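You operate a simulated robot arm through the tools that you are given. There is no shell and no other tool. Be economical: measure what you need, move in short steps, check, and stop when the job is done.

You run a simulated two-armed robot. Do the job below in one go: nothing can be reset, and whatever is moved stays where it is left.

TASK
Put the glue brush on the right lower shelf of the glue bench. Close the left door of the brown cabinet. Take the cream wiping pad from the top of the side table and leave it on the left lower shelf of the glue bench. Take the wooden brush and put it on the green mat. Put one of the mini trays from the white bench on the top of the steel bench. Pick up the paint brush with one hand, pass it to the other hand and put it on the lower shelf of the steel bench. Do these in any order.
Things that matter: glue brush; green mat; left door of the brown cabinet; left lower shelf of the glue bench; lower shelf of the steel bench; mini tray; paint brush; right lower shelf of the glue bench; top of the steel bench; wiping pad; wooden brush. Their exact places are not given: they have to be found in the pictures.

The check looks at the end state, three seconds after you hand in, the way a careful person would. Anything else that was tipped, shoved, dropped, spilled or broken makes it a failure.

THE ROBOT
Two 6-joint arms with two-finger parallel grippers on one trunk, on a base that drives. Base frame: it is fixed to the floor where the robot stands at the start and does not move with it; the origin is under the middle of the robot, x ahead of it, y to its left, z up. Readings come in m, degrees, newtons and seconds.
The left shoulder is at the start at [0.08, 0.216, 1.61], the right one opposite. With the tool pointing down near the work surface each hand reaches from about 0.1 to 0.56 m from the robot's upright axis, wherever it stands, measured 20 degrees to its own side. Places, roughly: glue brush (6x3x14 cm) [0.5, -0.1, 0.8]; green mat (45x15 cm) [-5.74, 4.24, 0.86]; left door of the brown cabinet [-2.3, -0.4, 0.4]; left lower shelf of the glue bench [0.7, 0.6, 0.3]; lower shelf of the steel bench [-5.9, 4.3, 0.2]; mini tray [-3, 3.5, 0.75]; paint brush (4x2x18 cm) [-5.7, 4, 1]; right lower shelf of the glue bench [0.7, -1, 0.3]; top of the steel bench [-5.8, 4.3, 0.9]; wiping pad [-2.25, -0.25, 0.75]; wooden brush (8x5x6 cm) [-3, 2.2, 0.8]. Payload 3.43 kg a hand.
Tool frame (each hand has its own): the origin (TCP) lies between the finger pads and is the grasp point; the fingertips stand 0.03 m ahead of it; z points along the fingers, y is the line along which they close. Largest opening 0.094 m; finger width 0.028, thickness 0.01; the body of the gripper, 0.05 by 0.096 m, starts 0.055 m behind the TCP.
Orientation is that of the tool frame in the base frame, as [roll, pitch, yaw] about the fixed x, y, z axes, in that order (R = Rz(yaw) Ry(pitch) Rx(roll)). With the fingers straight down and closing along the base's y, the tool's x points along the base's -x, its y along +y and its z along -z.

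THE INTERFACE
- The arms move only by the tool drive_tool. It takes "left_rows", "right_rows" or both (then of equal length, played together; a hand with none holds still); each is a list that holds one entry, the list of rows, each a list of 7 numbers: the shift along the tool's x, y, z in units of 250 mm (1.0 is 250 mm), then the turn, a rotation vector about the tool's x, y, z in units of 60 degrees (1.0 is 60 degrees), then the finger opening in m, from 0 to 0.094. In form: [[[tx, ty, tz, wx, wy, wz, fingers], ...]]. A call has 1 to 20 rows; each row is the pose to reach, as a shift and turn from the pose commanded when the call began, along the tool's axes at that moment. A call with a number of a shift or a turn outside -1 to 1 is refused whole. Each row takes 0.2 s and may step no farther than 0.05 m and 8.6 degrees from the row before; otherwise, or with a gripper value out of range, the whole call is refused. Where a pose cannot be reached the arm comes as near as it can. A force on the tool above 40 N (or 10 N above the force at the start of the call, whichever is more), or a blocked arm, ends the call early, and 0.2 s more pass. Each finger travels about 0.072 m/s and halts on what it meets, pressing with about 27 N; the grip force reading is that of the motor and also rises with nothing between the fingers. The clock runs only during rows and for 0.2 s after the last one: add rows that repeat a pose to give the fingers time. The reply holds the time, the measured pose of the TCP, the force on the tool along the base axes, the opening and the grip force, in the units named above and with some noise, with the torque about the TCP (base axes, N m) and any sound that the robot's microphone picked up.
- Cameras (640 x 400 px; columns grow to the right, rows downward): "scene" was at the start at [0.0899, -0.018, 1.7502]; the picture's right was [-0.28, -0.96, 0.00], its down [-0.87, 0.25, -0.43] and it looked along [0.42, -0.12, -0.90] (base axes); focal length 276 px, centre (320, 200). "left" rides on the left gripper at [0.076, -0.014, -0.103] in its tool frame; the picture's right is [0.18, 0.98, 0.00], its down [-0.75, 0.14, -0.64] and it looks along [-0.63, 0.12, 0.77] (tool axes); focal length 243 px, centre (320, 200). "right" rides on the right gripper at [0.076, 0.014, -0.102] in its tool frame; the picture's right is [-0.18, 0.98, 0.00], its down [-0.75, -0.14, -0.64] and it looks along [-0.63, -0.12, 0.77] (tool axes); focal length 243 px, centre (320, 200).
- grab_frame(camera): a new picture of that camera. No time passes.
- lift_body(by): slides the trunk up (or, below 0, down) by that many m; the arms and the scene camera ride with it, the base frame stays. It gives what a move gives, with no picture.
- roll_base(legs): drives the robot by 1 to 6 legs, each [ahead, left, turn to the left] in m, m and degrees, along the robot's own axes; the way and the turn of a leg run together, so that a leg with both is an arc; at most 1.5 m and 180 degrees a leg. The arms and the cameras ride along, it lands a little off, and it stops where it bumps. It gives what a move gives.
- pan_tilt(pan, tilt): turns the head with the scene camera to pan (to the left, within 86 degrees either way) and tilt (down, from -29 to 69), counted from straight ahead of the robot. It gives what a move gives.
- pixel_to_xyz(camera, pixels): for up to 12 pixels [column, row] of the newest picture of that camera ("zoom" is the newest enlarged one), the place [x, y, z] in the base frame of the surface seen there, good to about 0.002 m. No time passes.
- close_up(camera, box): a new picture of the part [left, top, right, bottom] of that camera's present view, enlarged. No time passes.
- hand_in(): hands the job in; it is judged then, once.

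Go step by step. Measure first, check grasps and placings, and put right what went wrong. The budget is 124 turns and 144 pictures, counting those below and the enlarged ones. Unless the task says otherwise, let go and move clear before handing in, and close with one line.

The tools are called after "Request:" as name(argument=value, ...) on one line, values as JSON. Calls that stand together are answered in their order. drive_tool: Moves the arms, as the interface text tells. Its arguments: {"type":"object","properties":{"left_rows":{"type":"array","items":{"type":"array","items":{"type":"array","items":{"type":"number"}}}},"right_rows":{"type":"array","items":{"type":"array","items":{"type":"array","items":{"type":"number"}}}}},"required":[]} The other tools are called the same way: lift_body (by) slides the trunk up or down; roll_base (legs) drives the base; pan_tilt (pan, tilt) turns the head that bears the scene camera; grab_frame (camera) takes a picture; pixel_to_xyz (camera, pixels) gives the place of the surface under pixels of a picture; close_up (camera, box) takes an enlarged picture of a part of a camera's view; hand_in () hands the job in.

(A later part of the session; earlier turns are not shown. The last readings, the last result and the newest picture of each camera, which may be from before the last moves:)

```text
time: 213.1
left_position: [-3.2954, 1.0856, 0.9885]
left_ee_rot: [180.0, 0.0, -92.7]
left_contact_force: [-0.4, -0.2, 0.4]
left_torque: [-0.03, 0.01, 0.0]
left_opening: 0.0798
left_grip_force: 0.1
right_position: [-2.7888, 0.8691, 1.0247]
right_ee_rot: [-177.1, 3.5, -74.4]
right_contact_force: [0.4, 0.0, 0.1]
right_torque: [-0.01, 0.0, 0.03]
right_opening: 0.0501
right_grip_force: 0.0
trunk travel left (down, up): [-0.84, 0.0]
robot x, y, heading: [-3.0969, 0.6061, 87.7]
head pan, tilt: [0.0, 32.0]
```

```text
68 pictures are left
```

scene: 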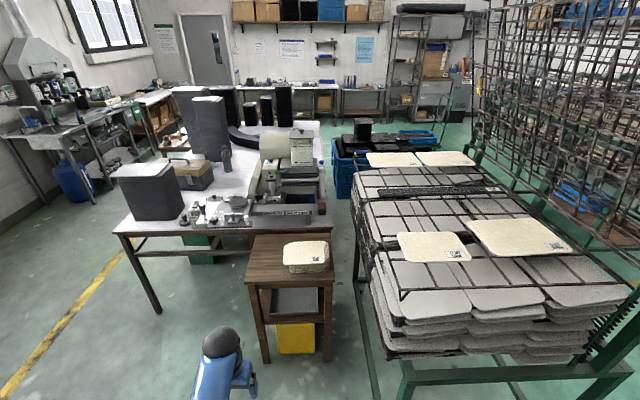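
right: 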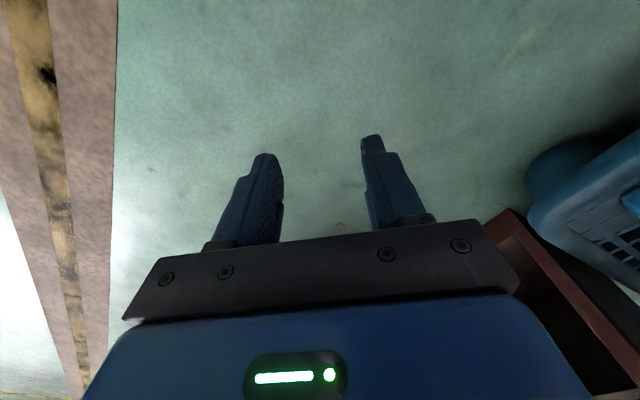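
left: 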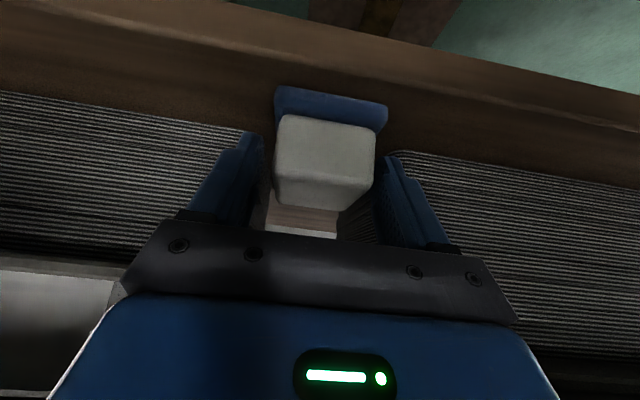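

A brown stool stands in front of the white bench. I'll zoom in on the bench to find the wooden brush and the mini trays.

Request:
close_up(camera="scene", box=[160, 150, 350, 270])

Request:
close_up(camera="scene", box=[150, 70, 340, 190])

Request:
pixel_to_xyz(camera="scene", pixels=[[290, 245], [248, 245], [328, 255], [265, 355], [200, 213], [240, 218], [320, 212], [130, 230], [355, 230], [320, 300], [225, 190], [155, 310]])

```text
3.33 times, centred on (255, 210) of scene
```

zoom: 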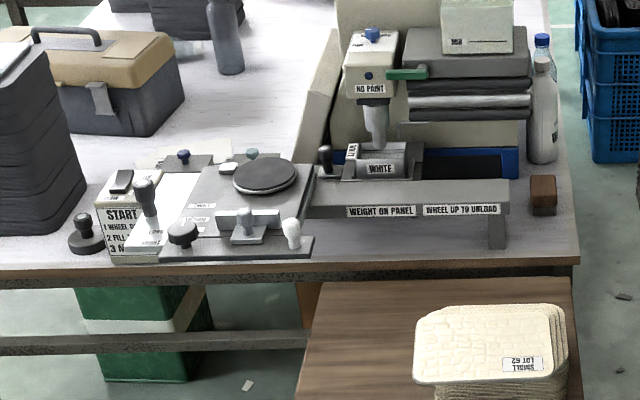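

```text
3.33 times, centred on (245, 130) of scene
```

zoom: 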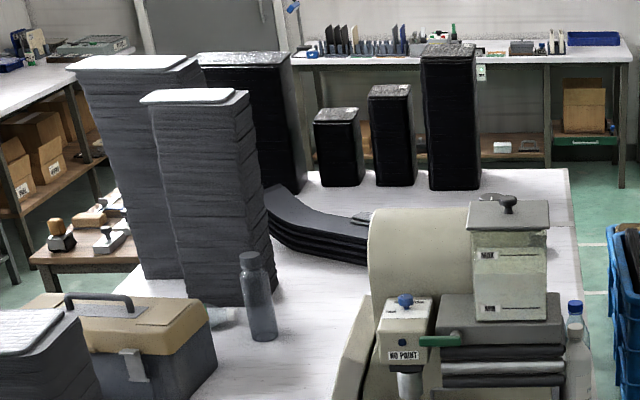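

```text
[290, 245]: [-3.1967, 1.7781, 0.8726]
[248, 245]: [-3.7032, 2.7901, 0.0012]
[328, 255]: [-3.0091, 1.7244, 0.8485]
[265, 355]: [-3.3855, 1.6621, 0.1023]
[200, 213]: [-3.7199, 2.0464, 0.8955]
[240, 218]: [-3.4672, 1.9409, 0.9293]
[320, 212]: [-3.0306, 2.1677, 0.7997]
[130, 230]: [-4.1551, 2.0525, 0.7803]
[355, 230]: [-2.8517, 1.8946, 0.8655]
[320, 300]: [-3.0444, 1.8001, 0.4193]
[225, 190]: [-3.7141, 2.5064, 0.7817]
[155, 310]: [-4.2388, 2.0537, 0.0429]
```

The wooden brush is the brown block at zoom (543,195), about [-3.03,2.17,0.8] on the bench's near-right corner; the stool blocks the south, so I'd reach it from the east between the cart and the blue crate. I'll measure that gap and the far end.

Request:
pixel_to_xyz(camera="scene", pixels=[[337, 190], [375, 150], [340, 150], [356, 190], [395, 160], [440, 160], [345, 205], [470, 178], [318, 125], [270, 130], [318, 205]])

Request:
close_up(camera="scene", box=[300, 100, 460, 220])

```text
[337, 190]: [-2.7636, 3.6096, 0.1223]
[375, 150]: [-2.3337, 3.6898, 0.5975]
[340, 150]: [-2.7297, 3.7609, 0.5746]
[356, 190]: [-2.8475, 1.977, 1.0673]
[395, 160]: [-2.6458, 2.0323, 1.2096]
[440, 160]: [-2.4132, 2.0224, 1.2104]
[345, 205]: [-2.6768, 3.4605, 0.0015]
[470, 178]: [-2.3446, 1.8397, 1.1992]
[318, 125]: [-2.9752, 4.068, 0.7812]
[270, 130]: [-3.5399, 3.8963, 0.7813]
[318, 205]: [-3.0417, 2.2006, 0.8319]
```

```text
3.33 times, centred on (380, 160) of scene
```

zoom: 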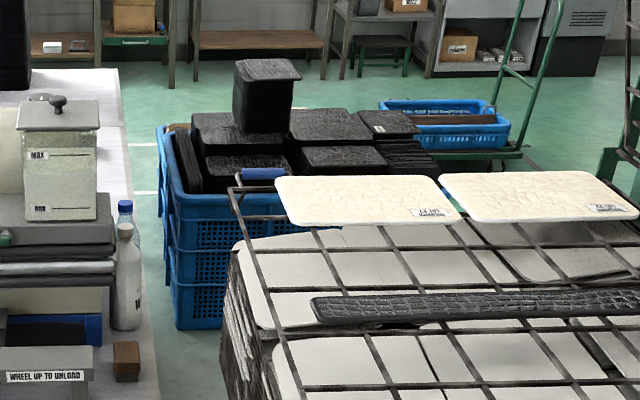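

The gap between the cart (y≤2.1) and the crate (y≥3.5) is wide. I'll go around the cart's east side and approach the bench from there.

Request:
roll_base(legs=[[0, 0, -87.7], [1.5, 0, 0], [0.2, 0, 0], [0, 0, 90], [1.45, 0, 0]])

Request:
grab_frame(camera="scene")

```text
time: 236.2
left_position: [-1.6366, 2.5435, 0.9887]
left_ee_rot: [179.9, 0.0, -89.6]
left_contact_force: [-0.5, -0.9, -0.2]
left_torque: [0.01, 0.03, 0.0]
left_opening: 0.0798
left_grip_force: 0.0
right_position: [-1.1179, 2.3542, 1.024]
right_ee_rot: [-177.1, 3.5, -71.2]
right_contact_force: [-0.2, 0.3, -0.4]
right_torque: [-0.03, 0.0, 0.03]
right_opening: 0.0497
right_grip_force: 0.0
trunk travel left (down, up): [-0.84, 0.0]
robot x, y, heading: [-1.4102, 2.076, 90.8]
head pan, tilt: [0.0, 32.0]
```

```text
64 pictures are left
```

scene: 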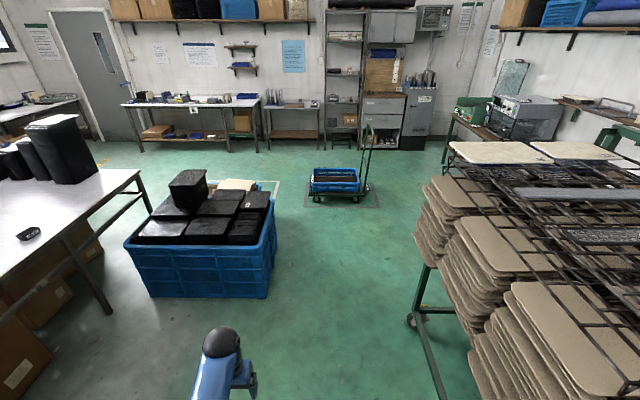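

A small dark item sits on the white bench at (28,233), maybe a mini tray. I'll continue to y≈2.58, turn west and look.

Request:
roll_base(legs=[[0.5, 0, 0], [0, 0, 89], [0.55, 0, 0]])

Request:
pan_tilt(pan=0, tilt=42)

Request:
grab_frame(camera="scene")

```text
time: 245.7
left_position: [-2.4398, 2.3723, 0.99]
left_ee_rot: [179.9, 0.0, -1.4]
left_contact_force: [-0.6, 0.3, -0.7]
left_torque: [-0.03, 0.01, 0.01]
left_opening: 0.0801
left_grip_force: 0.1
right_position: [-2.2335, 2.8843, 1.0248]
right_ee_rot: [-177.0, 3.6, 17.0]
right_contact_force: [0.1, -1.0, 0.0]
right_torque: [0.0, 0.02, 0.01]
right_opening: 0.0498
right_grip_force: 0.2
trunk travel left (down, up): [-0.84, 0.0]
robot x, y, heading: [-1.9659, 2.5861, 179.3]
head pan, tilt: [0.0, 32.0]
```

```text
time: 246.4
left_position: [-2.4387, 2.3725, 0.9887]
left_ee_rot: [179.8, 0.1, -1.3]
left_contact_force: [-0.2, 0.1, 0.5]
left_torque: [-0.02, 0.0, 0.0]
left_opening: 0.0801
left_grip_force: 0.0
right_position: [-2.2342, 2.8851, 1.0241]
right_ee_rot: [-177.1, 3.5, 17.1]
right_contact_force: [-0.2, -0.9, -0.1]
right_torque: [-0.02, -0.03, 0.03]
right_opening: 0.0501
right_grip_force: 0.1
trunk travel left (down, up): [-0.84, 0.0]
robot x, y, heading: [-1.9665, 2.5835, 179.3]
head pan, tilt: [0.0, 42.0]
```

```text
63 pictures are left
```

scene: 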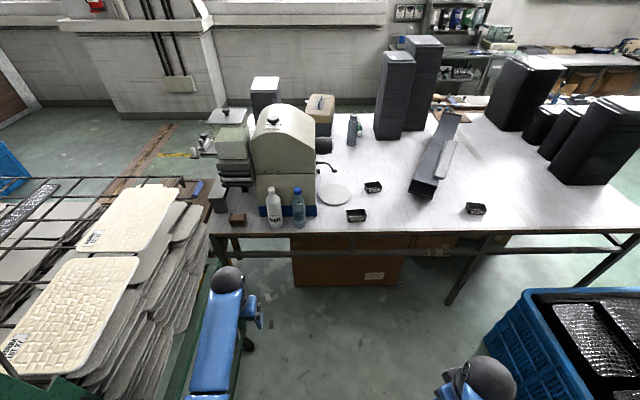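

Now I see the wooden brush at (237,220) and three mini trays at (356,214), (373,187) and (475,208). I'll zoom and measure.

Request:
close_up(camera="scene", box=[200, 170, 360, 270])

Request:
close_up(camera="scene", box=[330, 170, 500, 270])

Request:
pixel_to_xyz(camera="scene", pixels=[[237, 218], [232, 224], [244, 224], [274, 220], [300, 225], [356, 214], [347, 222], [365, 222], [475, 208], [467, 214], [484, 216], [373, 187]])

```text
4.00 times, centred on (280, 220) of scene
```

zoom: 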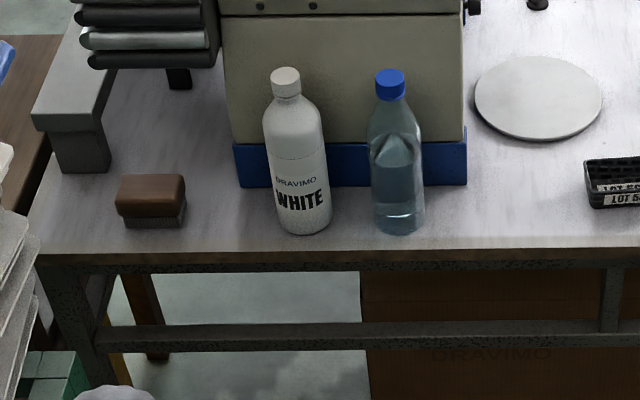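

```text
3.76 times, centred on (415, 220) of scene
```

zoom: 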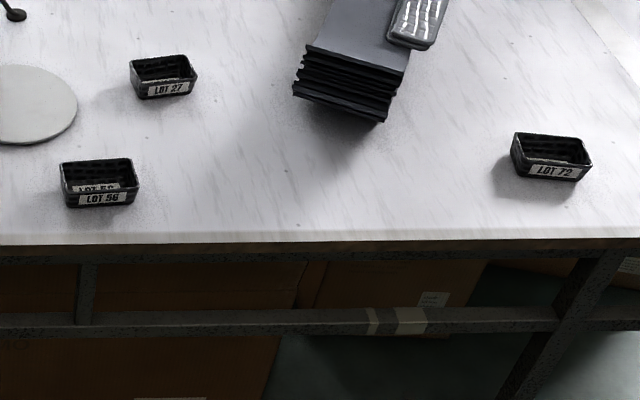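

```text
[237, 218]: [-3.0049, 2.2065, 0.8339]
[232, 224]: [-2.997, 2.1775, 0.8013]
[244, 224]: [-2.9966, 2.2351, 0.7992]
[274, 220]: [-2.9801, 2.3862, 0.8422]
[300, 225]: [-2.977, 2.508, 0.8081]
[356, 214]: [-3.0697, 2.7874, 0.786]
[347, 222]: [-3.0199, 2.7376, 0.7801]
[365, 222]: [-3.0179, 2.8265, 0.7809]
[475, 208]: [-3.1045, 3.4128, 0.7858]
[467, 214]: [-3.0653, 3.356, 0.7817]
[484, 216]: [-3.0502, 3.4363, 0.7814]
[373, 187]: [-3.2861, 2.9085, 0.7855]
```

The brush (8 cm along y, 5 cm along x) is at about [-3.02,2.206]; I'll take it with the left hand closing along x, and the LOT 72 tray (-3.08,3.41) with the right. First measure neighbours of the brush.

Request:
close_up(camera="scene", box=[200, 180, 290, 240])

Request:
pixel_to_xyz(camera="zoom", pixels=[[220, 258], [330, 258], [220, 285], [325, 290], [275, 268], [90, 180], [190, 190], [140, 235], [520, 135], [495, 300], [270, 340], [160, 270]])

```text
6.67 times, centred on (245, 210) of scene
```

zoom: 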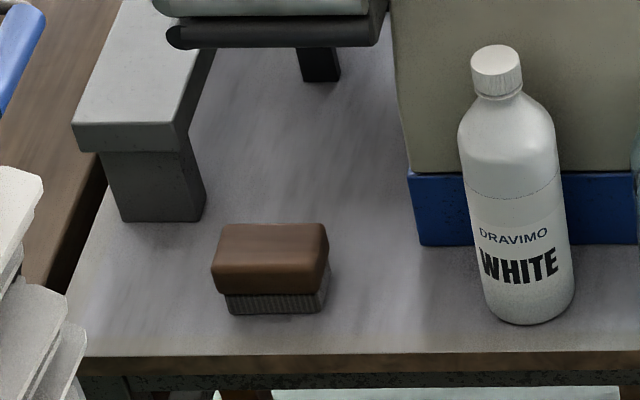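

```text
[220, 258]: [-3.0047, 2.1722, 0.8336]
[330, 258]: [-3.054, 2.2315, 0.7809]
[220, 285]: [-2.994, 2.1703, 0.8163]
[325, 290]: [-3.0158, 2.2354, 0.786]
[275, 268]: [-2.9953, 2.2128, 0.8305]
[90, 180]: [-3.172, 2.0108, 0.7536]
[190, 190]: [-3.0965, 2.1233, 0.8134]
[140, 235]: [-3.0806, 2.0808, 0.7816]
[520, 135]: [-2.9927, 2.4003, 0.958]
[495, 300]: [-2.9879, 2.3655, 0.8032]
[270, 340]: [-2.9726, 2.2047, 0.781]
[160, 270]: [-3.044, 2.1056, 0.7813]
```

Brush: x centre -3.02, y 2.203, top z 0.84. I'll drive forward, shift the left hand left to y≈2.2 while yawing it, avoiding the white bottle.

Request:
roll_base(legs=[[0.42, 0, 0.7]])

Request:
drive_tool(left_rows=[[[0, 0.12, 0, 0, 0, -0.125, 0.08], [0, 0.24, 0, 0, 0, -0.25, 0.08], [0, 0.36, 0, 0, 0, -0.375, 0.08], [0, 0.48, 0, 0, 0, -0.5, 0.08], [0, 0.6, 0, 0, 0, -0.625, 0.08], [0, 0.68, 0, 0, 0, -0.75, 0.08]]])

Request:
drive_tool(left_rows=[[[0, 0, 0, 0, 0, -0.125, 0.08], [0, 0, 0, 0, 0, -0.25, 0.08], [0, 0, 0, 0, 0, -0.375, 0.08], [0, 0, 0, 0, 0, -0.5, 0.08], [0, 0, 0, 0, 0, -0.625, 0.08], [0, 0, 0, 0, 0, -0.75, 0.08]]])

Request:
grab_frame(camera="scene")

```text
time: 249.0
left_position: [-2.8556, 2.3696, 0.9903]
left_ee_rot: [179.9, 0.1, -0.6]
left_contact_force: [-0.1, -0.1, -0.3]
left_torque: [0.02, 0.0, -0.03]
left_opening: 0.08
left_grip_force: 0.0
right_position: [-2.6569, 2.8856, 1.0239]
right_ee_rot: [-177.1, 3.7, 17.9]
right_contact_force: [0.2, 0.3, -0.2]
right_torque: [-0.03, 0.0, -0.01]
right_opening: 0.05
right_grip_force: 0.0
trunk travel left (down, up): [-0.84, 0.0]
robot x, y, heading: [-2.3868, 2.5889, 179.6]
head pan, tilt: [0.0, 42.0]
```

```text
time: 250.4
left_position: [-2.8616, 2.2236, 0.9923]
left_ee_rot: [179.1, 0.6, 43.8]
left_contact_force: [0.3, -0.7, -0.5]
left_torque: [0.0, 0.0, -0.01]
left_opening: 0.0802
left_grip_force: 0.1
right_position: [-2.66, 2.9046, 1.018]
right_ee_rot: [-178.0, 3.8, 17.5]
right_contact_force: [-1.6, -0.6, 0.6]
right_torque: [-0.03, 0.02, 0.04]
right_opening: 0.05
right_grip_force: 0.3
trunk travel left (down, up): [-0.84, 0.0]
robot x, y, heading: [-2.3866, 2.5921, 179.3]
head pan, tilt: [0.0, 42.0]
```

```text
time: 251.8
left_position: [-2.863, 2.222, 0.9948]
left_ee_rot: [180.0, 1.1, 88.6]
left_contact_force: [0.7, 0.0, 0.0]
left_torque: [-0.03, 0.01, 0.02]
left_opening: 0.0801
left_grip_force: 0.1
right_position: [-2.6577, 2.903, 1.0187]
right_ee_rot: [-178.1, 3.9, 17.4]
right_contact_force: [0.0, 0.4, 0.5]
right_torque: [0.01, 0.0, 0.02]
right_opening: 0.05
right_grip_force: 0.0
trunk travel left (down, up): [-0.84, 0.0]
robot x, y, heading: [-2.3859, 2.5899, 179.5]
head pan, tilt: [0.0, 42.0]
```

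```text
59 pictures are left
```

scene: 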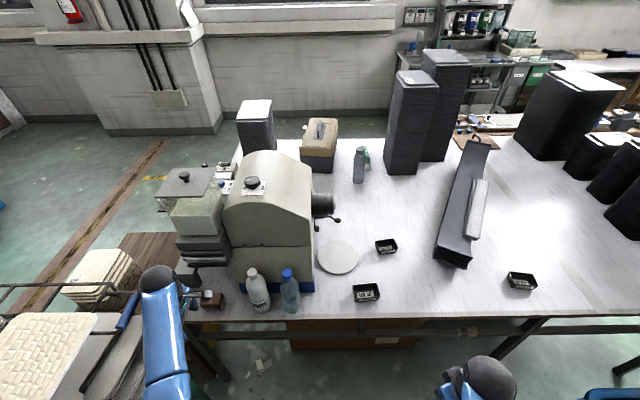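

The measured poses shifted slightly (right hand by 2 cm), suggesting my left arm may lean on something, perhaps the cart's handle near (125,310). I'll zoom in.

Request:
close_up(camera="scene", box=[60, 240, 260, 400])

Request:
pan_tilt(pan=40, tilt=50)

Request:
grab_frame(camera="scene")

Request:
pixel_to_xyz(camera="scene", pixels=[[320, 200], [250, 300], [300, 300], [200, 250], [350, 250]])

```text
2.50 times, centred on (160, 320) of scene
```

zoom: 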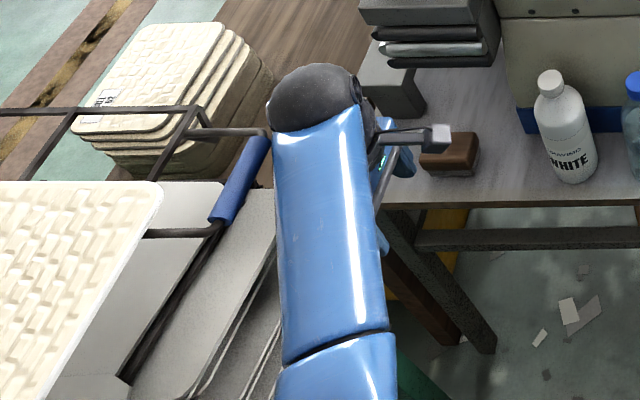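

```text
time: 252.8
left_position: [-2.8647, 2.2224, 0.9949]
left_ee_rot: [179.9, 1.1, 88.5]
left_contact_force: [-0.7, 0.2, 0.4]
left_torque: [0.01, -0.02, -0.02]
left_opening: 0.0799
left_grip_force: 0.1
right_position: [-2.6596, 2.9034, 1.0195]
right_ee_rot: [-178.1, 3.8, 17.4]
right_contact_force: [0.9, 0.4, 0.3]
right_torque: [0.02, -0.02, -0.01]
right_opening: 0.0499
right_grip_force: 0.1
trunk travel left (down, up): [-0.84, 0.0]
robot x, y, heading: [-2.3871, 2.5856, 179.5]
head pan, tilt: [40.0, 50.0]
```

```text
57 pictures are left
```

scene: 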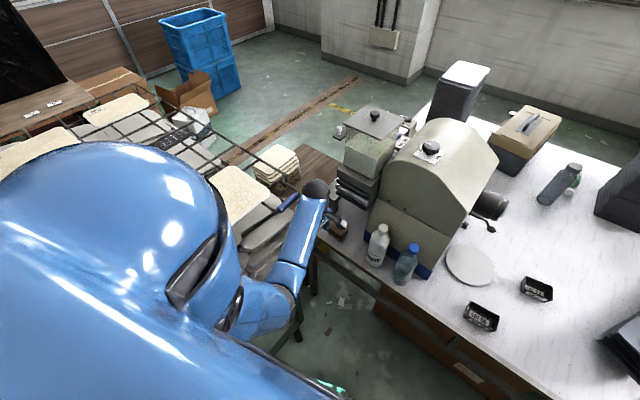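

```text
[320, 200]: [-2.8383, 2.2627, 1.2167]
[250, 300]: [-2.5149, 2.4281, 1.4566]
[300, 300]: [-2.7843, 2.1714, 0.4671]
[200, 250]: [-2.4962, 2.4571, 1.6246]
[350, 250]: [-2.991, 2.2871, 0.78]
```

My wrist dome seems to touch the cart's blue handle tube (zoom (265,140)). I'll move the hand back to +y and measure that tube exactly.

Request:
drive_tool(left_rows=[[[0.1, 0, 0, 0, 0, 0, 0.08], [0.2, 0, 0, 0, 0, 0, 0.08], [0.3, 0, 0, 0, 0, 0, 0.08]]])

Request:
close_up(camera="scene", box=[200, 130, 360, 290])

Request:
pixel_to_xyz(camera="zoom", pixels=[[360, 230], [330, 255], [380, 185], [300, 210], [240, 150], [390, 215], [320, 262], [340, 248]])

```text
time: 253.7
left_position: [-2.8584, 2.2787, 0.9907]
left_ee_rot: [-179.9, 0.3, 89.4]
left_contact_force: [0.0, 0.8, -0.5]
left_torque: [-0.06, -0.06, 0.0]
left_opening: 0.0797
left_grip_force: 0.0
right_position: [-2.6591, 2.8883, 1.0234]
right_ee_rot: [-177.2, 3.6, 17.8]
right_contact_force: [0.0, 0.9, -0.5]
right_torque: [-0.04, -0.02, 0.0]
right_opening: 0.05
right_grip_force: 0.1
trunk travel left (down, up): [-0.84, 0.0]
robot x, y, heading: [-2.3882, 2.5857, 180.0]
head pan, tilt: [40.0, 50.0]
```

```text
2.50 times, centred on (280, 210) of scene
```

zoom: 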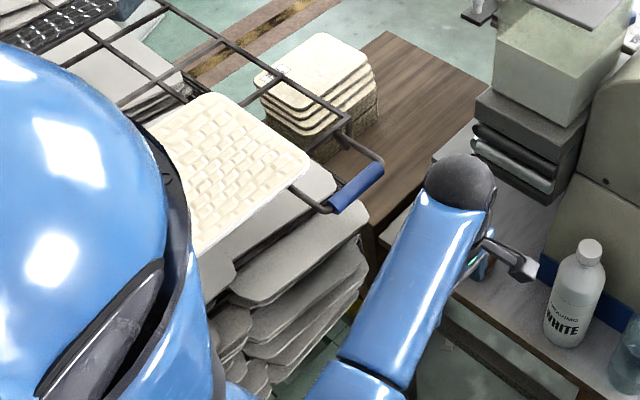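

```text
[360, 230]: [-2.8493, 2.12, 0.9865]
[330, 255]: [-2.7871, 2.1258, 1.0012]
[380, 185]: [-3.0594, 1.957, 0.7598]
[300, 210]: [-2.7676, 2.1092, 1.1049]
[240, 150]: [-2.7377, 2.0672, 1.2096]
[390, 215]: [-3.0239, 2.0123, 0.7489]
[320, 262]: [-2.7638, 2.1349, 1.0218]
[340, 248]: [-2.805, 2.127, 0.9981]
```

Tube centre is at zoom (355,188); measuring it.

Request:
pixel_to_xyz(camera="zoom", pixels=[[340, 200], [355, 188], [372, 172], [378, 162], [310, 200], [345, 140], [460, 180], [450, 250], [370, 340]])

```text
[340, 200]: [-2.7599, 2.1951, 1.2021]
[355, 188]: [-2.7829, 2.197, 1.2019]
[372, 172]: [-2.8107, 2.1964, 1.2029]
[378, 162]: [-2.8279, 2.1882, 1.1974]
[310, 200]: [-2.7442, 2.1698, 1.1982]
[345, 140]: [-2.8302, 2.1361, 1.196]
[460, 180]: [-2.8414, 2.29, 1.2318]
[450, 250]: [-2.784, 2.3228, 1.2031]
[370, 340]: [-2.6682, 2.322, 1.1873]
```

The tube is at y 2.197, x -2.75…-2.83, z 1.2. I'd rather come from a base farther north (y≈2.72); let me check the machine's hopper overhang near the brush too.

Request:
pixel_to_xyz(camera="zoom", pixels=[[500, 185], [550, 195], [555, 130], [560, 60], [500, 100], [610, 50], [585, 120], [480, 110], [590, 245], [610, 200]])

Request:
grab_frame(camera="left")

```text
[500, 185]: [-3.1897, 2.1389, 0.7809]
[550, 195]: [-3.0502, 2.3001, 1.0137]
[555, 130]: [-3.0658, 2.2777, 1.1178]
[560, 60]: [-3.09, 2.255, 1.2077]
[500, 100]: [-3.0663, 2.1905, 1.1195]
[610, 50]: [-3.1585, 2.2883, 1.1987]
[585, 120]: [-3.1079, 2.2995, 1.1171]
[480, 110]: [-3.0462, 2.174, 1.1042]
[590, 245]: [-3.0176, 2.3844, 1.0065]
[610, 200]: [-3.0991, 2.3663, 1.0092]
```

```text
55 pictures are left
```

left: 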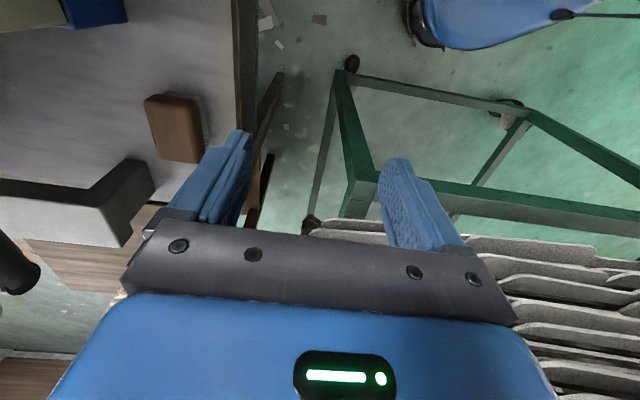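

The hopper overhangs the brush at x≈-3.05, so a straight-down grip won't fit. I'll use the 35° forward pitch again, closing along y (7.5 cm, opening 9.4 cm), from a base farther north; first base sideways and undo the yaw.

Request:
roll_base(legs=[[0, -0.134, 0]])

Request:
drive_tool(left_rows=[[[0, 0, 0, 0, 0, 0.125, 0.094], [0, 0, 0, 0, 0, 0.25, 0.094], [0, 0, 0, 0, 0, 0.375, 0.094], [0, 0, 0, 0, 0, 0.5, 0.094], [0, 0, 0, 0, 0, 0.625, 0.094], [0, 0, 0, 0, 0, 0.75, 0.094]]])

Request:
drive_tool(left_rows=[[[0, 0, 0, 0, 0, 0.125, 0.094], [0, 0, 0, 0, 0, 0.25, 0.094], [0, 0, 0, 0, 0, 0.375, 0.094], [0, 0, 0, 0, 0, 0.5, 0.094], [0, 0, 0, 0, 0, 0.625, 0.094], [0, 0, 0, 0, 0, 0.74, 0.094]]])

Request:
drive_tool(left_rows=[[[0.11, 0, 0, 0, -0.12, 0, 0.094], [0.22, 0, 0, 0, -0.24, 0, 0.094], [0.33, 0, 0, 0, -0.36, 0, 0.094], [0.44, 0, 0, 0, -0.48, 0, 0.094], [0.56, 0, 0, 0, -0.583, 0, 0.094]]])

Request:
roll_base(legs=[[0.17, 0, 0]])

Request:
lift_body(by=-0.1)

Request:
grab_frame(camera="scene")

```text
time: 254.9
left_position: [-2.8575, 2.4047, 0.9877]
left_ee_rot: [-180.0, -0.1, 89.4]
left_contact_force: [-0.4, 0.2, 0.2]
left_torque: [0.04, 0.0, 0.02]
left_opening: 0.0799
left_grip_force: 0.1
right_position: [-2.6604, 3.0144, 1.0257]
right_ee_rot: [-176.9, 3.5, 17.8]
right_contact_force: [0.2, 0.4, 0.0]
right_torque: [0.01, -0.02, -0.01]
right_opening: 0.0497
right_grip_force: 0.2
trunk travel left (down, up): [-0.84, 0.0]
robot x, y, heading: [-2.3895, 2.72, 180.0]
head pan, tilt: [40.0, 50.0]
```

```text
time: 256.4
left_position: [-2.8586, 2.4071, 0.989]
left_ee_rot: [179.9, 0.0, 44.2]
left_contact_force: [-0.2, 0.0, -0.4]
left_torque: [0.01, 0.01, 0.02]
left_opening: 0.0942
left_grip_force: 0.1
right_position: [-2.6589, 3.0184, 1.0245]
right_ee_rot: [-177.0, 3.4, 17.8]
right_contact_force: [-0.4, 0.9, -0.3]
right_torque: [-0.04, 0.01, -0.01]
right_opening: 0.05
right_grip_force: 0.1
trunk travel left (down, up): [-0.84, 0.0]
robot x, y, heading: [-2.3883, 2.723, 179.8]
head pan, tilt: [40.0, 50.0]
```

```text
time: 257.8
left_position: [-2.8601, 2.4086, 0.9896]
left_ee_rot: [179.8, 0.0, -0.1]
left_contact_force: [0.3, 0.1, 0.6]
left_torque: [0.0, -0.01, -0.03]
left_opening: 0.0939
left_grip_force: 0.1
right_position: [-2.6591, 3.0178, 1.0251]
right_ee_rot: [-177.1, 3.5, 17.8]
right_contact_force: [0.2, 0.3, 1.1]
right_torque: [-0.01, 0.02, 0.0]
right_opening: 0.0501
right_grip_force: 0.2
trunk travel left (down, up): [-0.84, 0.0]
robot x, y, heading: [-2.3879, 2.7214, 179.7]
head pan, tilt: [40.0, 50.0]
```

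```text
time: 259.1
left_position: [-2.8011, 2.4186, 1.0332]
left_ee_rot: [173.1, 41.6, -14.1]
left_contact_force: [-0.2, -0.2, 0.4]
left_torque: [-0.02, 0.0, 0.02]
left_opening: 0.0941
left_grip_force: 0.2
right_position: [-2.659, 3.0176, 1.0255]
right_ee_rot: [-177.0, 3.5, 17.8]
right_contact_force: [-0.4, 0.0, 0.2]
right_torque: [0.01, -0.04, 0.02]
right_opening: 0.0501
right_grip_force: 0.0
trunk travel left (down, up): [-0.84, 0.0]
robot x, y, heading: [-2.3879, 2.7216, 180.1]
head pan, tilt: [40.0, 50.0]
stopped in row 5 (left hand): the arm was blocked; the commanded pose is now the measured one
```

```text
time: 260.6
left_position: [-2.9665, 2.419, 1.0353]
left_ee_rot: [172.8, 42.2, -14.2]
left_contact_force: [0.8, 0.1, 0.6]
left_torque: [-0.01, 0.02, -0.02]
left_opening: 0.0939
left_grip_force: 0.0
right_position: [-2.8259, 3.0197, 1.0244]
right_ee_rot: [-177.1, 3.7, 17.8]
right_contact_force: [-0.1, -0.3, 0.2]
right_torque: [0.02, 0.04, -0.01]
right_opening: 0.0501
right_grip_force: 0.1
trunk travel left (down, up): [-0.84, 0.0]
robot x, y, heading: [-2.5539, 2.718, 179.7]
head pan, tilt: [40.0, 50.0]
```

```text
time: 261.9
left_position: [-2.9687, 2.4192, 0.9346]
left_ee_rot: [172.9, 42.0, -14.3]
left_contact_force: [0.8, -1.6, -0.1]
left_torque: [0.0, -0.07, 0.06]
left_opening: 0.0938
left_grip_force: 0.2
right_position: [-2.8291, 3.0189, 0.9232]
right_ee_rot: [-177.2, 3.5, 17.8]
right_contact_force: [-0.4, 0.1, 0.5]
right_torque: [0.03, 0.01, 0.0]
right_opening: 0.0501
right_grip_force: 0.2
trunk travel left (down, up): [-0.74, 0.1]
robot x, y, heading: [-2.5534, 2.7217, 179.8]
head pan, tilt: [40.0, 50.0]
```

```text
54 pictures are left
```

scene: 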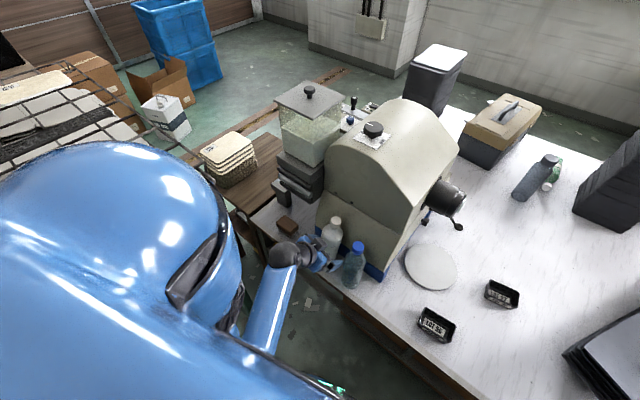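

The arm was blocked by its own body in retracting, so the hand ended very close to the white bottle at (330,240). I'll look before moving.

Request:
grab_frame(camera="left")

Request:
close_up(camera="scene", box=[230, 180, 400, 300])

```text
53 pictures are left
```

left: 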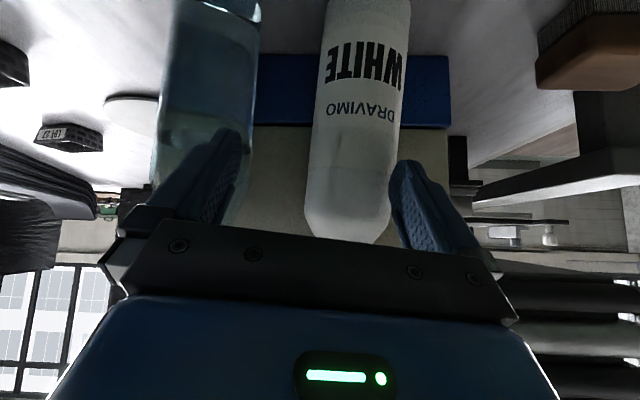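

```text
3.33 times, centred on (315, 240) of scene
```

zoom: 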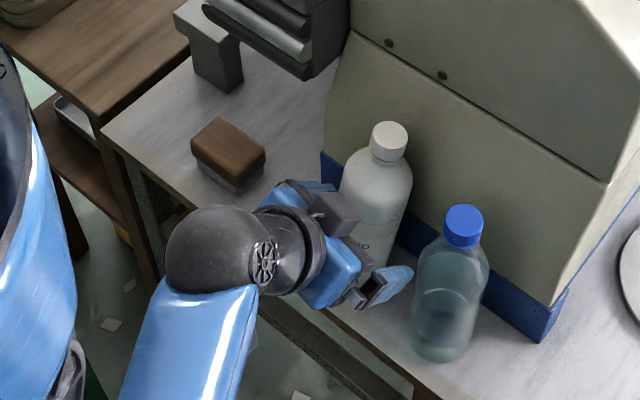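

The fingers barely straddle the white bottle, without disturbing it. I'll back the base straight out 0.15 m, then bring the hand left well in front of the bench edge.

Request:
roll_base(legs=[[-0.15, 0, 0]])

Request:
grab_frame(camera="left")

```text
time: 263.2
left_position: [-2.825, 2.4192, 0.9346]
left_ee_rot: [172.7, 41.9, -14.3]
left_contact_force: [-0.4, -0.2, -0.4]
left_torque: [0.01, 0.03, -0.01]
left_opening: 0.0944
left_grip_force: 0.2
right_position: [-2.6816, 3.0187, 0.9233]
right_ee_rot: [-177.2, 3.3, 17.7]
right_contact_force: [-0.3, -0.7, -0.1]
right_torque: [-0.01, -0.01, 0.05]
right_opening: 0.0499
right_grip_force: 0.1
trunk travel left (down, up): [-0.74, 0.1]
robot x, y, heading: [-2.4053, 2.7203, 179.3]
head pan, tilt: [40.0, 50.0]
```

```text
51 pictures are left
```

left: 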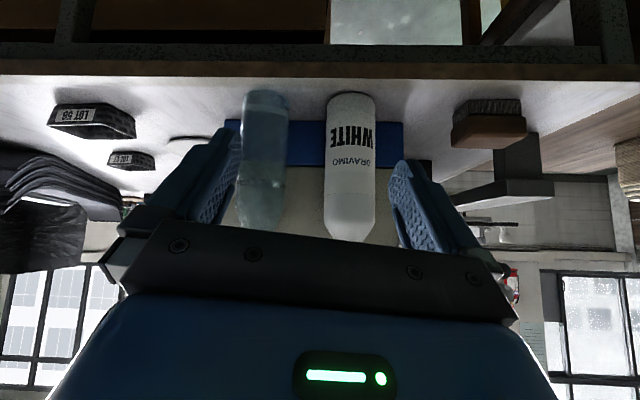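

Both bottles stand undisturbed, and the brush is visible at left-view (488,125). I'll correct the hand's twist, move it to y≈2.30, then bring the base 8 cm forward.

Request:
drive_tool(left_rows=[[[0.011, 0.12, 0.005, 0, 0, -0.05, 0.094], [0.022, 0.24, 0.01, 0, 0, -0.1, 0.094], [0.033, 0.36, 0.016, 0, 0, -0.15, 0.094], [0.044, 0.477, 0.021, 0, 0, -0.19, 0.094]]])

Request:
roll_base(legs=[[0.08, 0, 0.5]])

Request:
grab_frame(camera="left")

Request:
grab_frame(camera="scene")

```text
time: 264.2
left_position: [-2.8374, 2.2997, 0.9351]
left_ee_rot: [-176.6, 42.4, 1.1]
left_contact_force: [0.6, -0.2, -0.4]
left_torque: [0.0, -0.01, 0.02]
left_opening: 0.0938
left_grip_force: 0.2
right_position: [-2.6796, 3.0178, 0.9247]
right_ee_rot: [-177.1, 3.5, 17.7]
right_contact_force: [0.3, 0.0, 0.7]
right_torque: [-0.02, 0.01, -0.03]
right_opening: 0.0501
right_grip_force: 0.0
trunk travel left (down, up): [-0.74, 0.1]
robot x, y, heading: [-2.4086, 2.722, 179.4]
head pan, tilt: [40.0, 50.0]
```

```text
time: 265.3
left_position: [-2.9064, 2.2974, 0.9384]
left_ee_rot: [-176.8, 42.7, 1.5]
left_contact_force: [0.1, -0.1, 0.6]
left_torque: [-0.01, -0.02, 0.0]
left_opening: 0.094
left_grip_force: 0.1
right_position: [-2.7547, 3.0172, 0.927]
right_ee_rot: [-177.0, 3.9, 18.2]
right_contact_force: [0.5, 0.2, 0.0]
right_torque: [0.0, 0.04, 0.0]
right_opening: 0.0501
right_grip_force: 0.0
trunk travel left (down, up): [-0.74, 0.1]
robot x, y, heading: [-2.4856, 2.7215, -179.7]
head pan, tilt: [40.0, 50.0]
```

```text
50 pictures are left
```

left: 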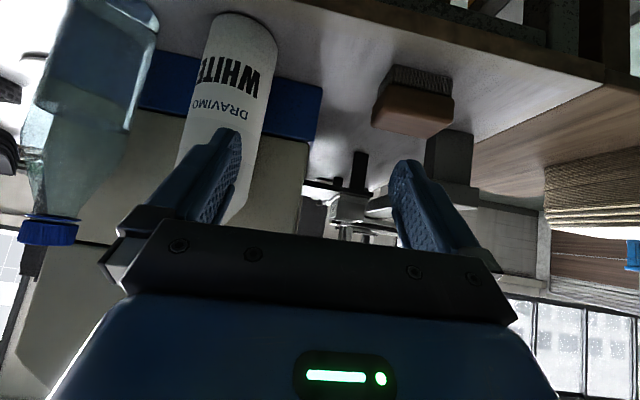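

```text
49 pictures are left
```

scene: 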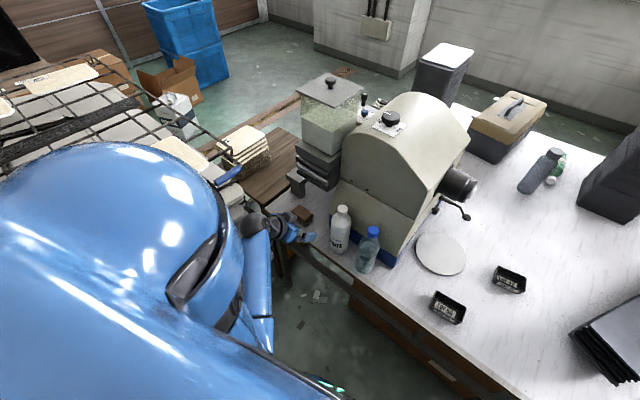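

The brush shows at left-view (413,100), free on both sides. Measuring its faces for exact centring.

Request:
pixel_to_xyz(camera="left", pixels=[[382, 80], [380, 115], [415, 110], [445, 130], [450, 95], [395, 70], [445, 80], [385, 122], [425, 130], [420, 85]])

Request:
close_up(camera="left", box=[350, 50, 480, 150])

```text
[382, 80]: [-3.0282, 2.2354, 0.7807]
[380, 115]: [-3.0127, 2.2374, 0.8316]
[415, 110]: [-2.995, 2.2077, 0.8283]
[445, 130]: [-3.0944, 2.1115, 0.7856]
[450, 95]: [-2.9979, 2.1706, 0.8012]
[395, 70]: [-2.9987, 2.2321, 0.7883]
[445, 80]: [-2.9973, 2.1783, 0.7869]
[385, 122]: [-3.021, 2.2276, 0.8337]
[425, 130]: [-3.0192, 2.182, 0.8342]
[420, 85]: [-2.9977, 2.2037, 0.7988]
```

```text
4.00 times, centred on (415, 100) of left
```

zoom: 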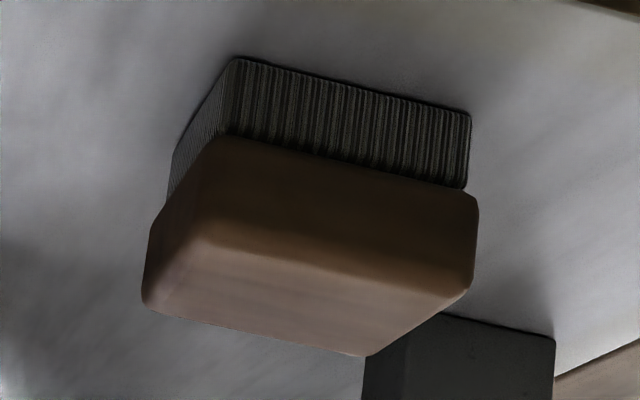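

The brush is square to the axes with centre y 2.203. I'll move to a pre-grasp point 8 cm back along the tool axis.

Request:
drive_tool(left_rows=[[[-0.005, 0.1, 0.09, -0.02, 0, 0, 0.094], [-0.01, 0.2, 0.18, -0.04, 0, 0, 0.094], [-0.015, 0.3, 0.26, -0.053, 0, 0, 0.094], [-0.02, 0.4, 0.293, -0.053, 0, 0, 0.094]]])

Request:
grab_frame(camera="left")

```text
time: 266.3
left_position: [-2.9649, 2.1989, 0.8791]
left_ee_rot: [-180.0, 42.4, 1.6]
left_contact_force: [-0.7, 0.1, 0.6]
left_torque: [0.02, -0.03, -0.01]
left_opening: 0.0939
left_grip_force: 0.0
right_position: [-2.7605, 3.0157, 0.9245]
right_ee_rot: [-177.2, 3.4, 18.3]
right_contact_force: [-0.1, -0.7, -1.1]
right_torque: [0.02, -0.03, 0.0]
right_opening: 0.0499
right_grip_force: 0.0
trunk travel left (down, up): [-0.74, 0.1]
robot x, y, heading: [-2.4869, 2.7218, -179.8]
head pan, tilt: [40.0, 50.0]
```

```text
47 pictures are left
```

left: 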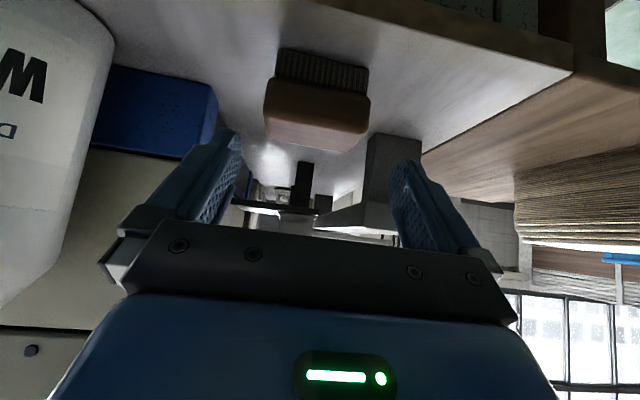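

The brush is centred between the fingers (col 318). Advancing 7.5 cm along the tool and closing.

Request:
drive_tool(left_rows=[[[-0.003, -0.01, 0.1, 0, 0, 0, 0.094], [-0.005, -0.016, 0.2, 0, 0, 0, 0.094], [-0.008, -0.016, 0.3, 0, 0, 0, 0.094], [-0.008, -0.016, 0.3, 0, 0, 0, 0.05], [-0.008, -0.016, 0.3, 0, 0, 0, 0.05]]])

Request:
grab_frame(camera="left")

```text
time: 267.5
left_position: [-3.018, 2.2024, 0.8279]
left_ee_rot: [179.9, 42.5, 1.6]
left_contact_force: [0.1, -0.1, 0.9]
left_torque: [0.08, -0.03, 0.02]
left_opening: 0.0787
left_grip_force: 26.9
right_position: [-2.7605, 3.0164, 0.925]
right_ee_rot: [-177.1, 3.5, 18.2]
right_contact_force: [0.1, -1.0, 0.2]
right_torque: [-0.02, 0.0, -0.02]
right_opening: 0.0498
right_grip_force: 0.1
trunk travel left (down, up): [-0.74, 0.1]
robot x, y, heading: [-2.488, 2.7221, -179.9]
head pan, tilt: [40.0, 50.0]
```

```text
46 pictures are left
```

left: 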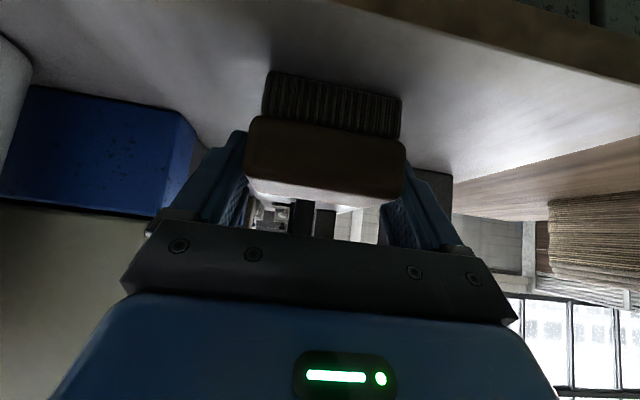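

Gripped (0.079 m, 27 N). I'll lift 5 cm and back out along the same path.

Request:
drive_tool(left_rows=[[[-0.07, 0, -0.075, 0, 0, 0, 0.05], [-0.135, 0, -0.148, 0, 0, 0, 0.05], [-0.017, -0.06, -0.256, 0, 0, 0, 0.05], [0.09, -0.18, -0.35, 0, 0, 0, 0.05], [0.16, -0.34, -0.418, 0, 0, 0, 0.05]]])

Request:
roll_base(legs=[[-0.2, 0, 0]])

Request:
lift_body(by=0.1)

Request:
pan_tilt(pan=-10, tilt=45)

Request:
grab_frame(camera="scene")

```text
time: 268.7
left_position: [-2.9203, 2.2918, 0.8759]
left_ee_rot: [179.8, 42.5, 1.4]
left_contact_force: [-0.5, 0.5, -0.5]
left_torque: [-0.03, -0.01, -0.02]
left_opening: 0.0786
left_grip_force: 27.2
right_position: [-2.759, 3.0181, 0.9236]
right_ee_rot: [-177.1, 3.6, 18.2]
right_contact_force: [-0.5, 0.5, 0.0]
right_torque: [0.0, -0.04, -0.05]
right_opening: 0.0499
right_grip_force: 0.0
trunk travel left (down, up): [-0.74, 0.1]
robot x, y, heading: [-2.4894, 2.7193, -179.8]
head pan, tilt: [40.0, 50.0]
```

```text
time: 270.3
left_position: [-2.7201, 2.2901, 0.8737]
left_ee_rot: [-180.0, 42.2, 1.7]
left_contact_force: [-0.1, -0.6, -0.3]
left_torque: [-0.02, -0.01, 0.03]
left_opening: 0.0784
left_grip_force: 27.4
right_position: [-2.5623, 3.0165, 0.9229]
right_ee_rot: [-177.2, 3.3, 18.3]
right_contact_force: [-0.8, -0.4, 0.0]
right_torque: [0.01, -0.07, -0.01]
right_opening: 0.05
right_grip_force: 0.0
trunk travel left (down, up): [-0.74, 0.1]
robot x, y, heading: [-2.2885, 2.7174, -179.6]
head pan, tilt: [40.0, 50.0]
```

```text
time: 271.6
left_position: [-2.717, 2.2885, 0.9751]
left_ee_rot: [-180.0, 42.4, 1.7]
left_contact_force: [0.9, 0.4, -0.8]
left_torque: [0.0, -0.01, 0.02]
left_opening: 0.0787
left_grip_force: 27.4
right_position: [-2.5605, 3.0174, 1.0231]
right_ee_rot: [-177.1, 3.5, 18.3]
right_contact_force: [-0.1, 0.4, 0.2]
right_torque: [-0.03, -0.01, 0.03]
right_opening: 0.05
right_grip_force: 0.0
trunk travel left (down, up): [-0.84, 0.0]
robot x, y, heading: [-2.282, 2.722, -179.8]
head pan, tilt: [40.0, 50.0]
```

```text
time: 272.8
left_position: [-2.717, 2.2893, 0.9758]
left_ee_rot: [-180.0, 42.4, 1.8]
left_contact_force: [0.3, 0.1, -1.2]
left_torque: [-0.03, -0.02, 0.0]
left_opening: 0.0784
left_grip_force: 26.8
right_position: [-2.5599, 3.0162, 1.0242]
right_ee_rot: [-177.1, 3.5, 18.3]
right_contact_force: [0.0, -0.9, 0.2]
right_torque: [0.01, -0.02, -0.01]
right_opening: 0.0502
right_grip_force: 0.0
trunk travel left (down, up): [-0.84, 0.0]
robot x, y, heading: [-2.2838, 2.7218, -179.7]
head pan, tilt: [-10.0, 45.0]
```

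```text
45 pictures are left
```

scene: 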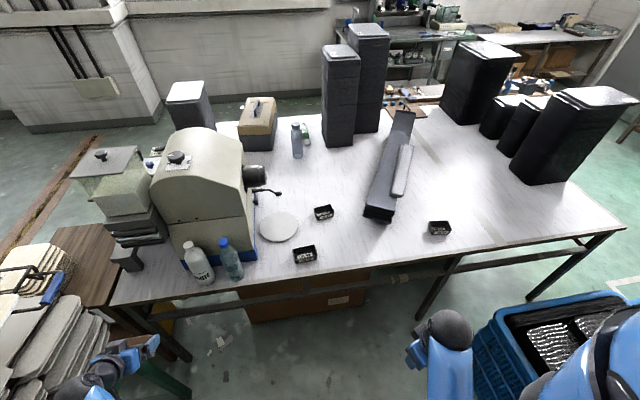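

Brush in hand and the bottles undisturbed. Next the LOT 72 tray at (440,228); I'll zoom in on it and shift the base right and forward.

Request:
close_up(camera="scene", box=[410, 205, 474, 250])

Request:
pixel_to_xyz(camera="zoom", pixels=[[200, 185], [420, 185], [230, 320], [420, 320], [320, 240], [210, 260], [430, 260], [320, 180]])

Request:
pixel_to_xyz(camera="scene", pixels=[[255, 172], [283, 195], [500, 320], [480, 345], [530, 300], [560, 290]])

```text
8.89 times, centred on (442, 228) of scene
```

zoom: 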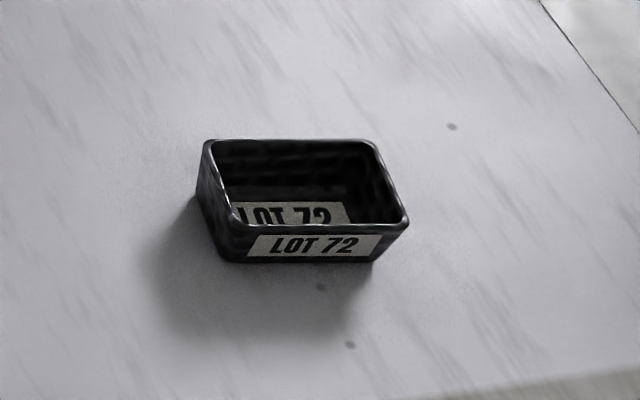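

```text
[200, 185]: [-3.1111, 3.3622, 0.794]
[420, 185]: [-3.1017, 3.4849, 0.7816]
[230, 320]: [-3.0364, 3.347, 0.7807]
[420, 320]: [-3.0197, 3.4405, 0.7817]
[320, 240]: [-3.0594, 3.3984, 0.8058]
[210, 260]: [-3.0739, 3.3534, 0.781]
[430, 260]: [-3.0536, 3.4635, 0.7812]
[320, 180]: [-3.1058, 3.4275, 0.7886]
```

```text
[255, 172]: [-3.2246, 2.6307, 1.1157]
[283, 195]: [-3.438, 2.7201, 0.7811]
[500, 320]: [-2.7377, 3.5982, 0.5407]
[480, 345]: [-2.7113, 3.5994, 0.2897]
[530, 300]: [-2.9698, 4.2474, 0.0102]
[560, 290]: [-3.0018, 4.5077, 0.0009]
```

The tray (≈9.5×6.5 cm) is centred near [-3.085,3.41]; I'll grip it outside across x with the right hand yawed 90°. Moving base to (-2.56,3.17) and yawing the right hand.

Request:
roll_base(legs=[[0, -0.45, 0], [0.28, 0, 0]])

Request:
drive_tool(right_rows=[[[-0.1, 0, 0, 0, 0, -0.12, 0.09], [-0.2, 0, 0, 0, 0, -0.24, 0.09], [-0.3, 0, 0, 0, 0, -0.36, 0.09], [-0.4, 0, 0, 0, 0, -0.48, 0.09], [-0.5, 0, 0, 0, 0, -0.6, 0.09]]])

Request:
drive_tool(right_rows=[[[0, 0, 0, 0, 0, -0.12, 0.094], [0, 0, 0, 0, 0, -0.24, 0.094], [0, 0, 0, 0, 0, -0.36, 0.094], [0, 0, 0, 0, 0, -0.48, 0.094], [0, 0, 0, 0, 0, -0.6, 0.094]]])

Request:
grab_frame(camera="right")

```text
time: 277.1
left_position: [-2.9962, 2.735, 0.9776]
left_ee_rot: [-180.0, 42.6, 1.7]
left_contact_force: [-0.6, 0.2, -1.0]
left_torque: [0.02, 0.0, 0.0]
left_opening: 0.0784
left_grip_force: 27.2
right_position: [-2.8381, 3.4624, 1.0241]
right_ee_rot: [-177.2, 3.7, 18.3]
right_contact_force: [0.0, -0.7, 0.2]
right_torque: [0.02, -0.02, -0.01]
right_opening: 0.05
right_grip_force: 0.1
trunk travel left (down, up): [-0.84, 0.0]
robot x, y, heading: [-2.5659, 3.1707, -179.8]
head pan, tilt: [-10.0, 45.0]
```

```text
time: 278.3
left_position: [-2.9989, 2.7353, 0.9757]
left_ee_rot: [180.0, 42.4, 1.8]
left_contact_force: [-0.3, 0.4, -0.1]
left_torque: [0.01, 0.04, -0.03]
left_opening: 0.0787
left_grip_force: 26.3
right_position: [-2.9618, 3.424, 1.031]
right_ee_rot: [-175.6, 1.1, 54.5]
right_contact_force: [0.3, 0.0, 0.5]
right_torque: [0.0, -0.01, 0.02]
right_opening: 0.0902
right_grip_force: 0.2
trunk travel left (down, up): [-0.84, 0.0]
robot x, y, heading: [-2.5631, 3.1662, -179.7]
head pan, tilt: [-10.0, 45.0]
```

```text
time: 279.5
left_position: [-2.998, 2.7353, 0.9759]
left_ee_rot: [-179.9, 42.4, 1.8]
left_contact_force: [0.5, 0.1, -0.6]
left_torque: [0.01, 0.0, -0.04]
left_opening: 0.0783
left_grip_force: 27.3
right_position: [-2.9597, 3.4223, 1.0315]
right_ee_rot: [-175.8, -1.7, 90.4]
right_contact_force: [0.3, -0.3, 0.3]
right_torque: [0.01, 0.02, 0.01]
right_opening: 0.0939
right_grip_force: 0.1
trunk travel left (down, up): [-0.84, 0.0]
robot x, y, heading: [-2.5659, 3.1693, -179.6]
head pan, tilt: [-10.0, 45.0]
```

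```text
43 pictures are left
```

right: 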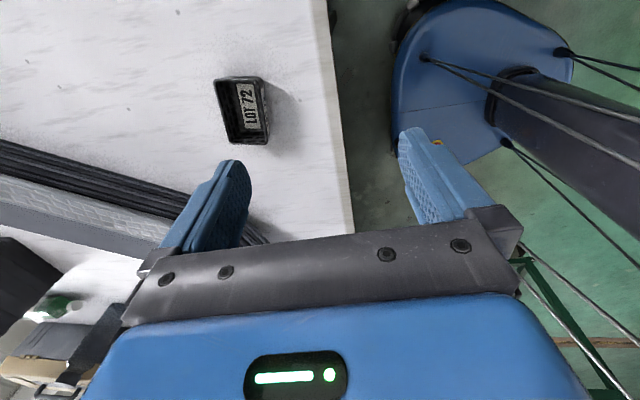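

The tray shows at (242,110) in the right view. Measuring its rim corners.

Request:
close_up(camera="right", box=[192, 60, 302, 160])

Request:
pixel_to_xyz(camera="right", pixels=[[216, 80], [263, 78], [268, 141], [229, 141], [240, 78], [267, 110], [222, 110], [248, 142], [242, 100]])

```text
4.00 times, centred on (247, 110) of right
```

zoom: 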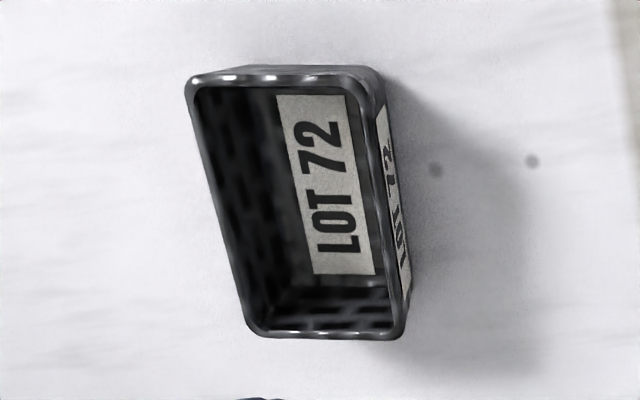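

```text
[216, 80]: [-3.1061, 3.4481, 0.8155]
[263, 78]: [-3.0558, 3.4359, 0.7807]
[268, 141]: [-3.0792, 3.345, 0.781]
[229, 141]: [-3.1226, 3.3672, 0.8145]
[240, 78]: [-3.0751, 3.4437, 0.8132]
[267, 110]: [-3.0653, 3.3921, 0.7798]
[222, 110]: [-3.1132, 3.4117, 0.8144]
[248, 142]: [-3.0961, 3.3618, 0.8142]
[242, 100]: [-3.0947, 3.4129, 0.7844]
```

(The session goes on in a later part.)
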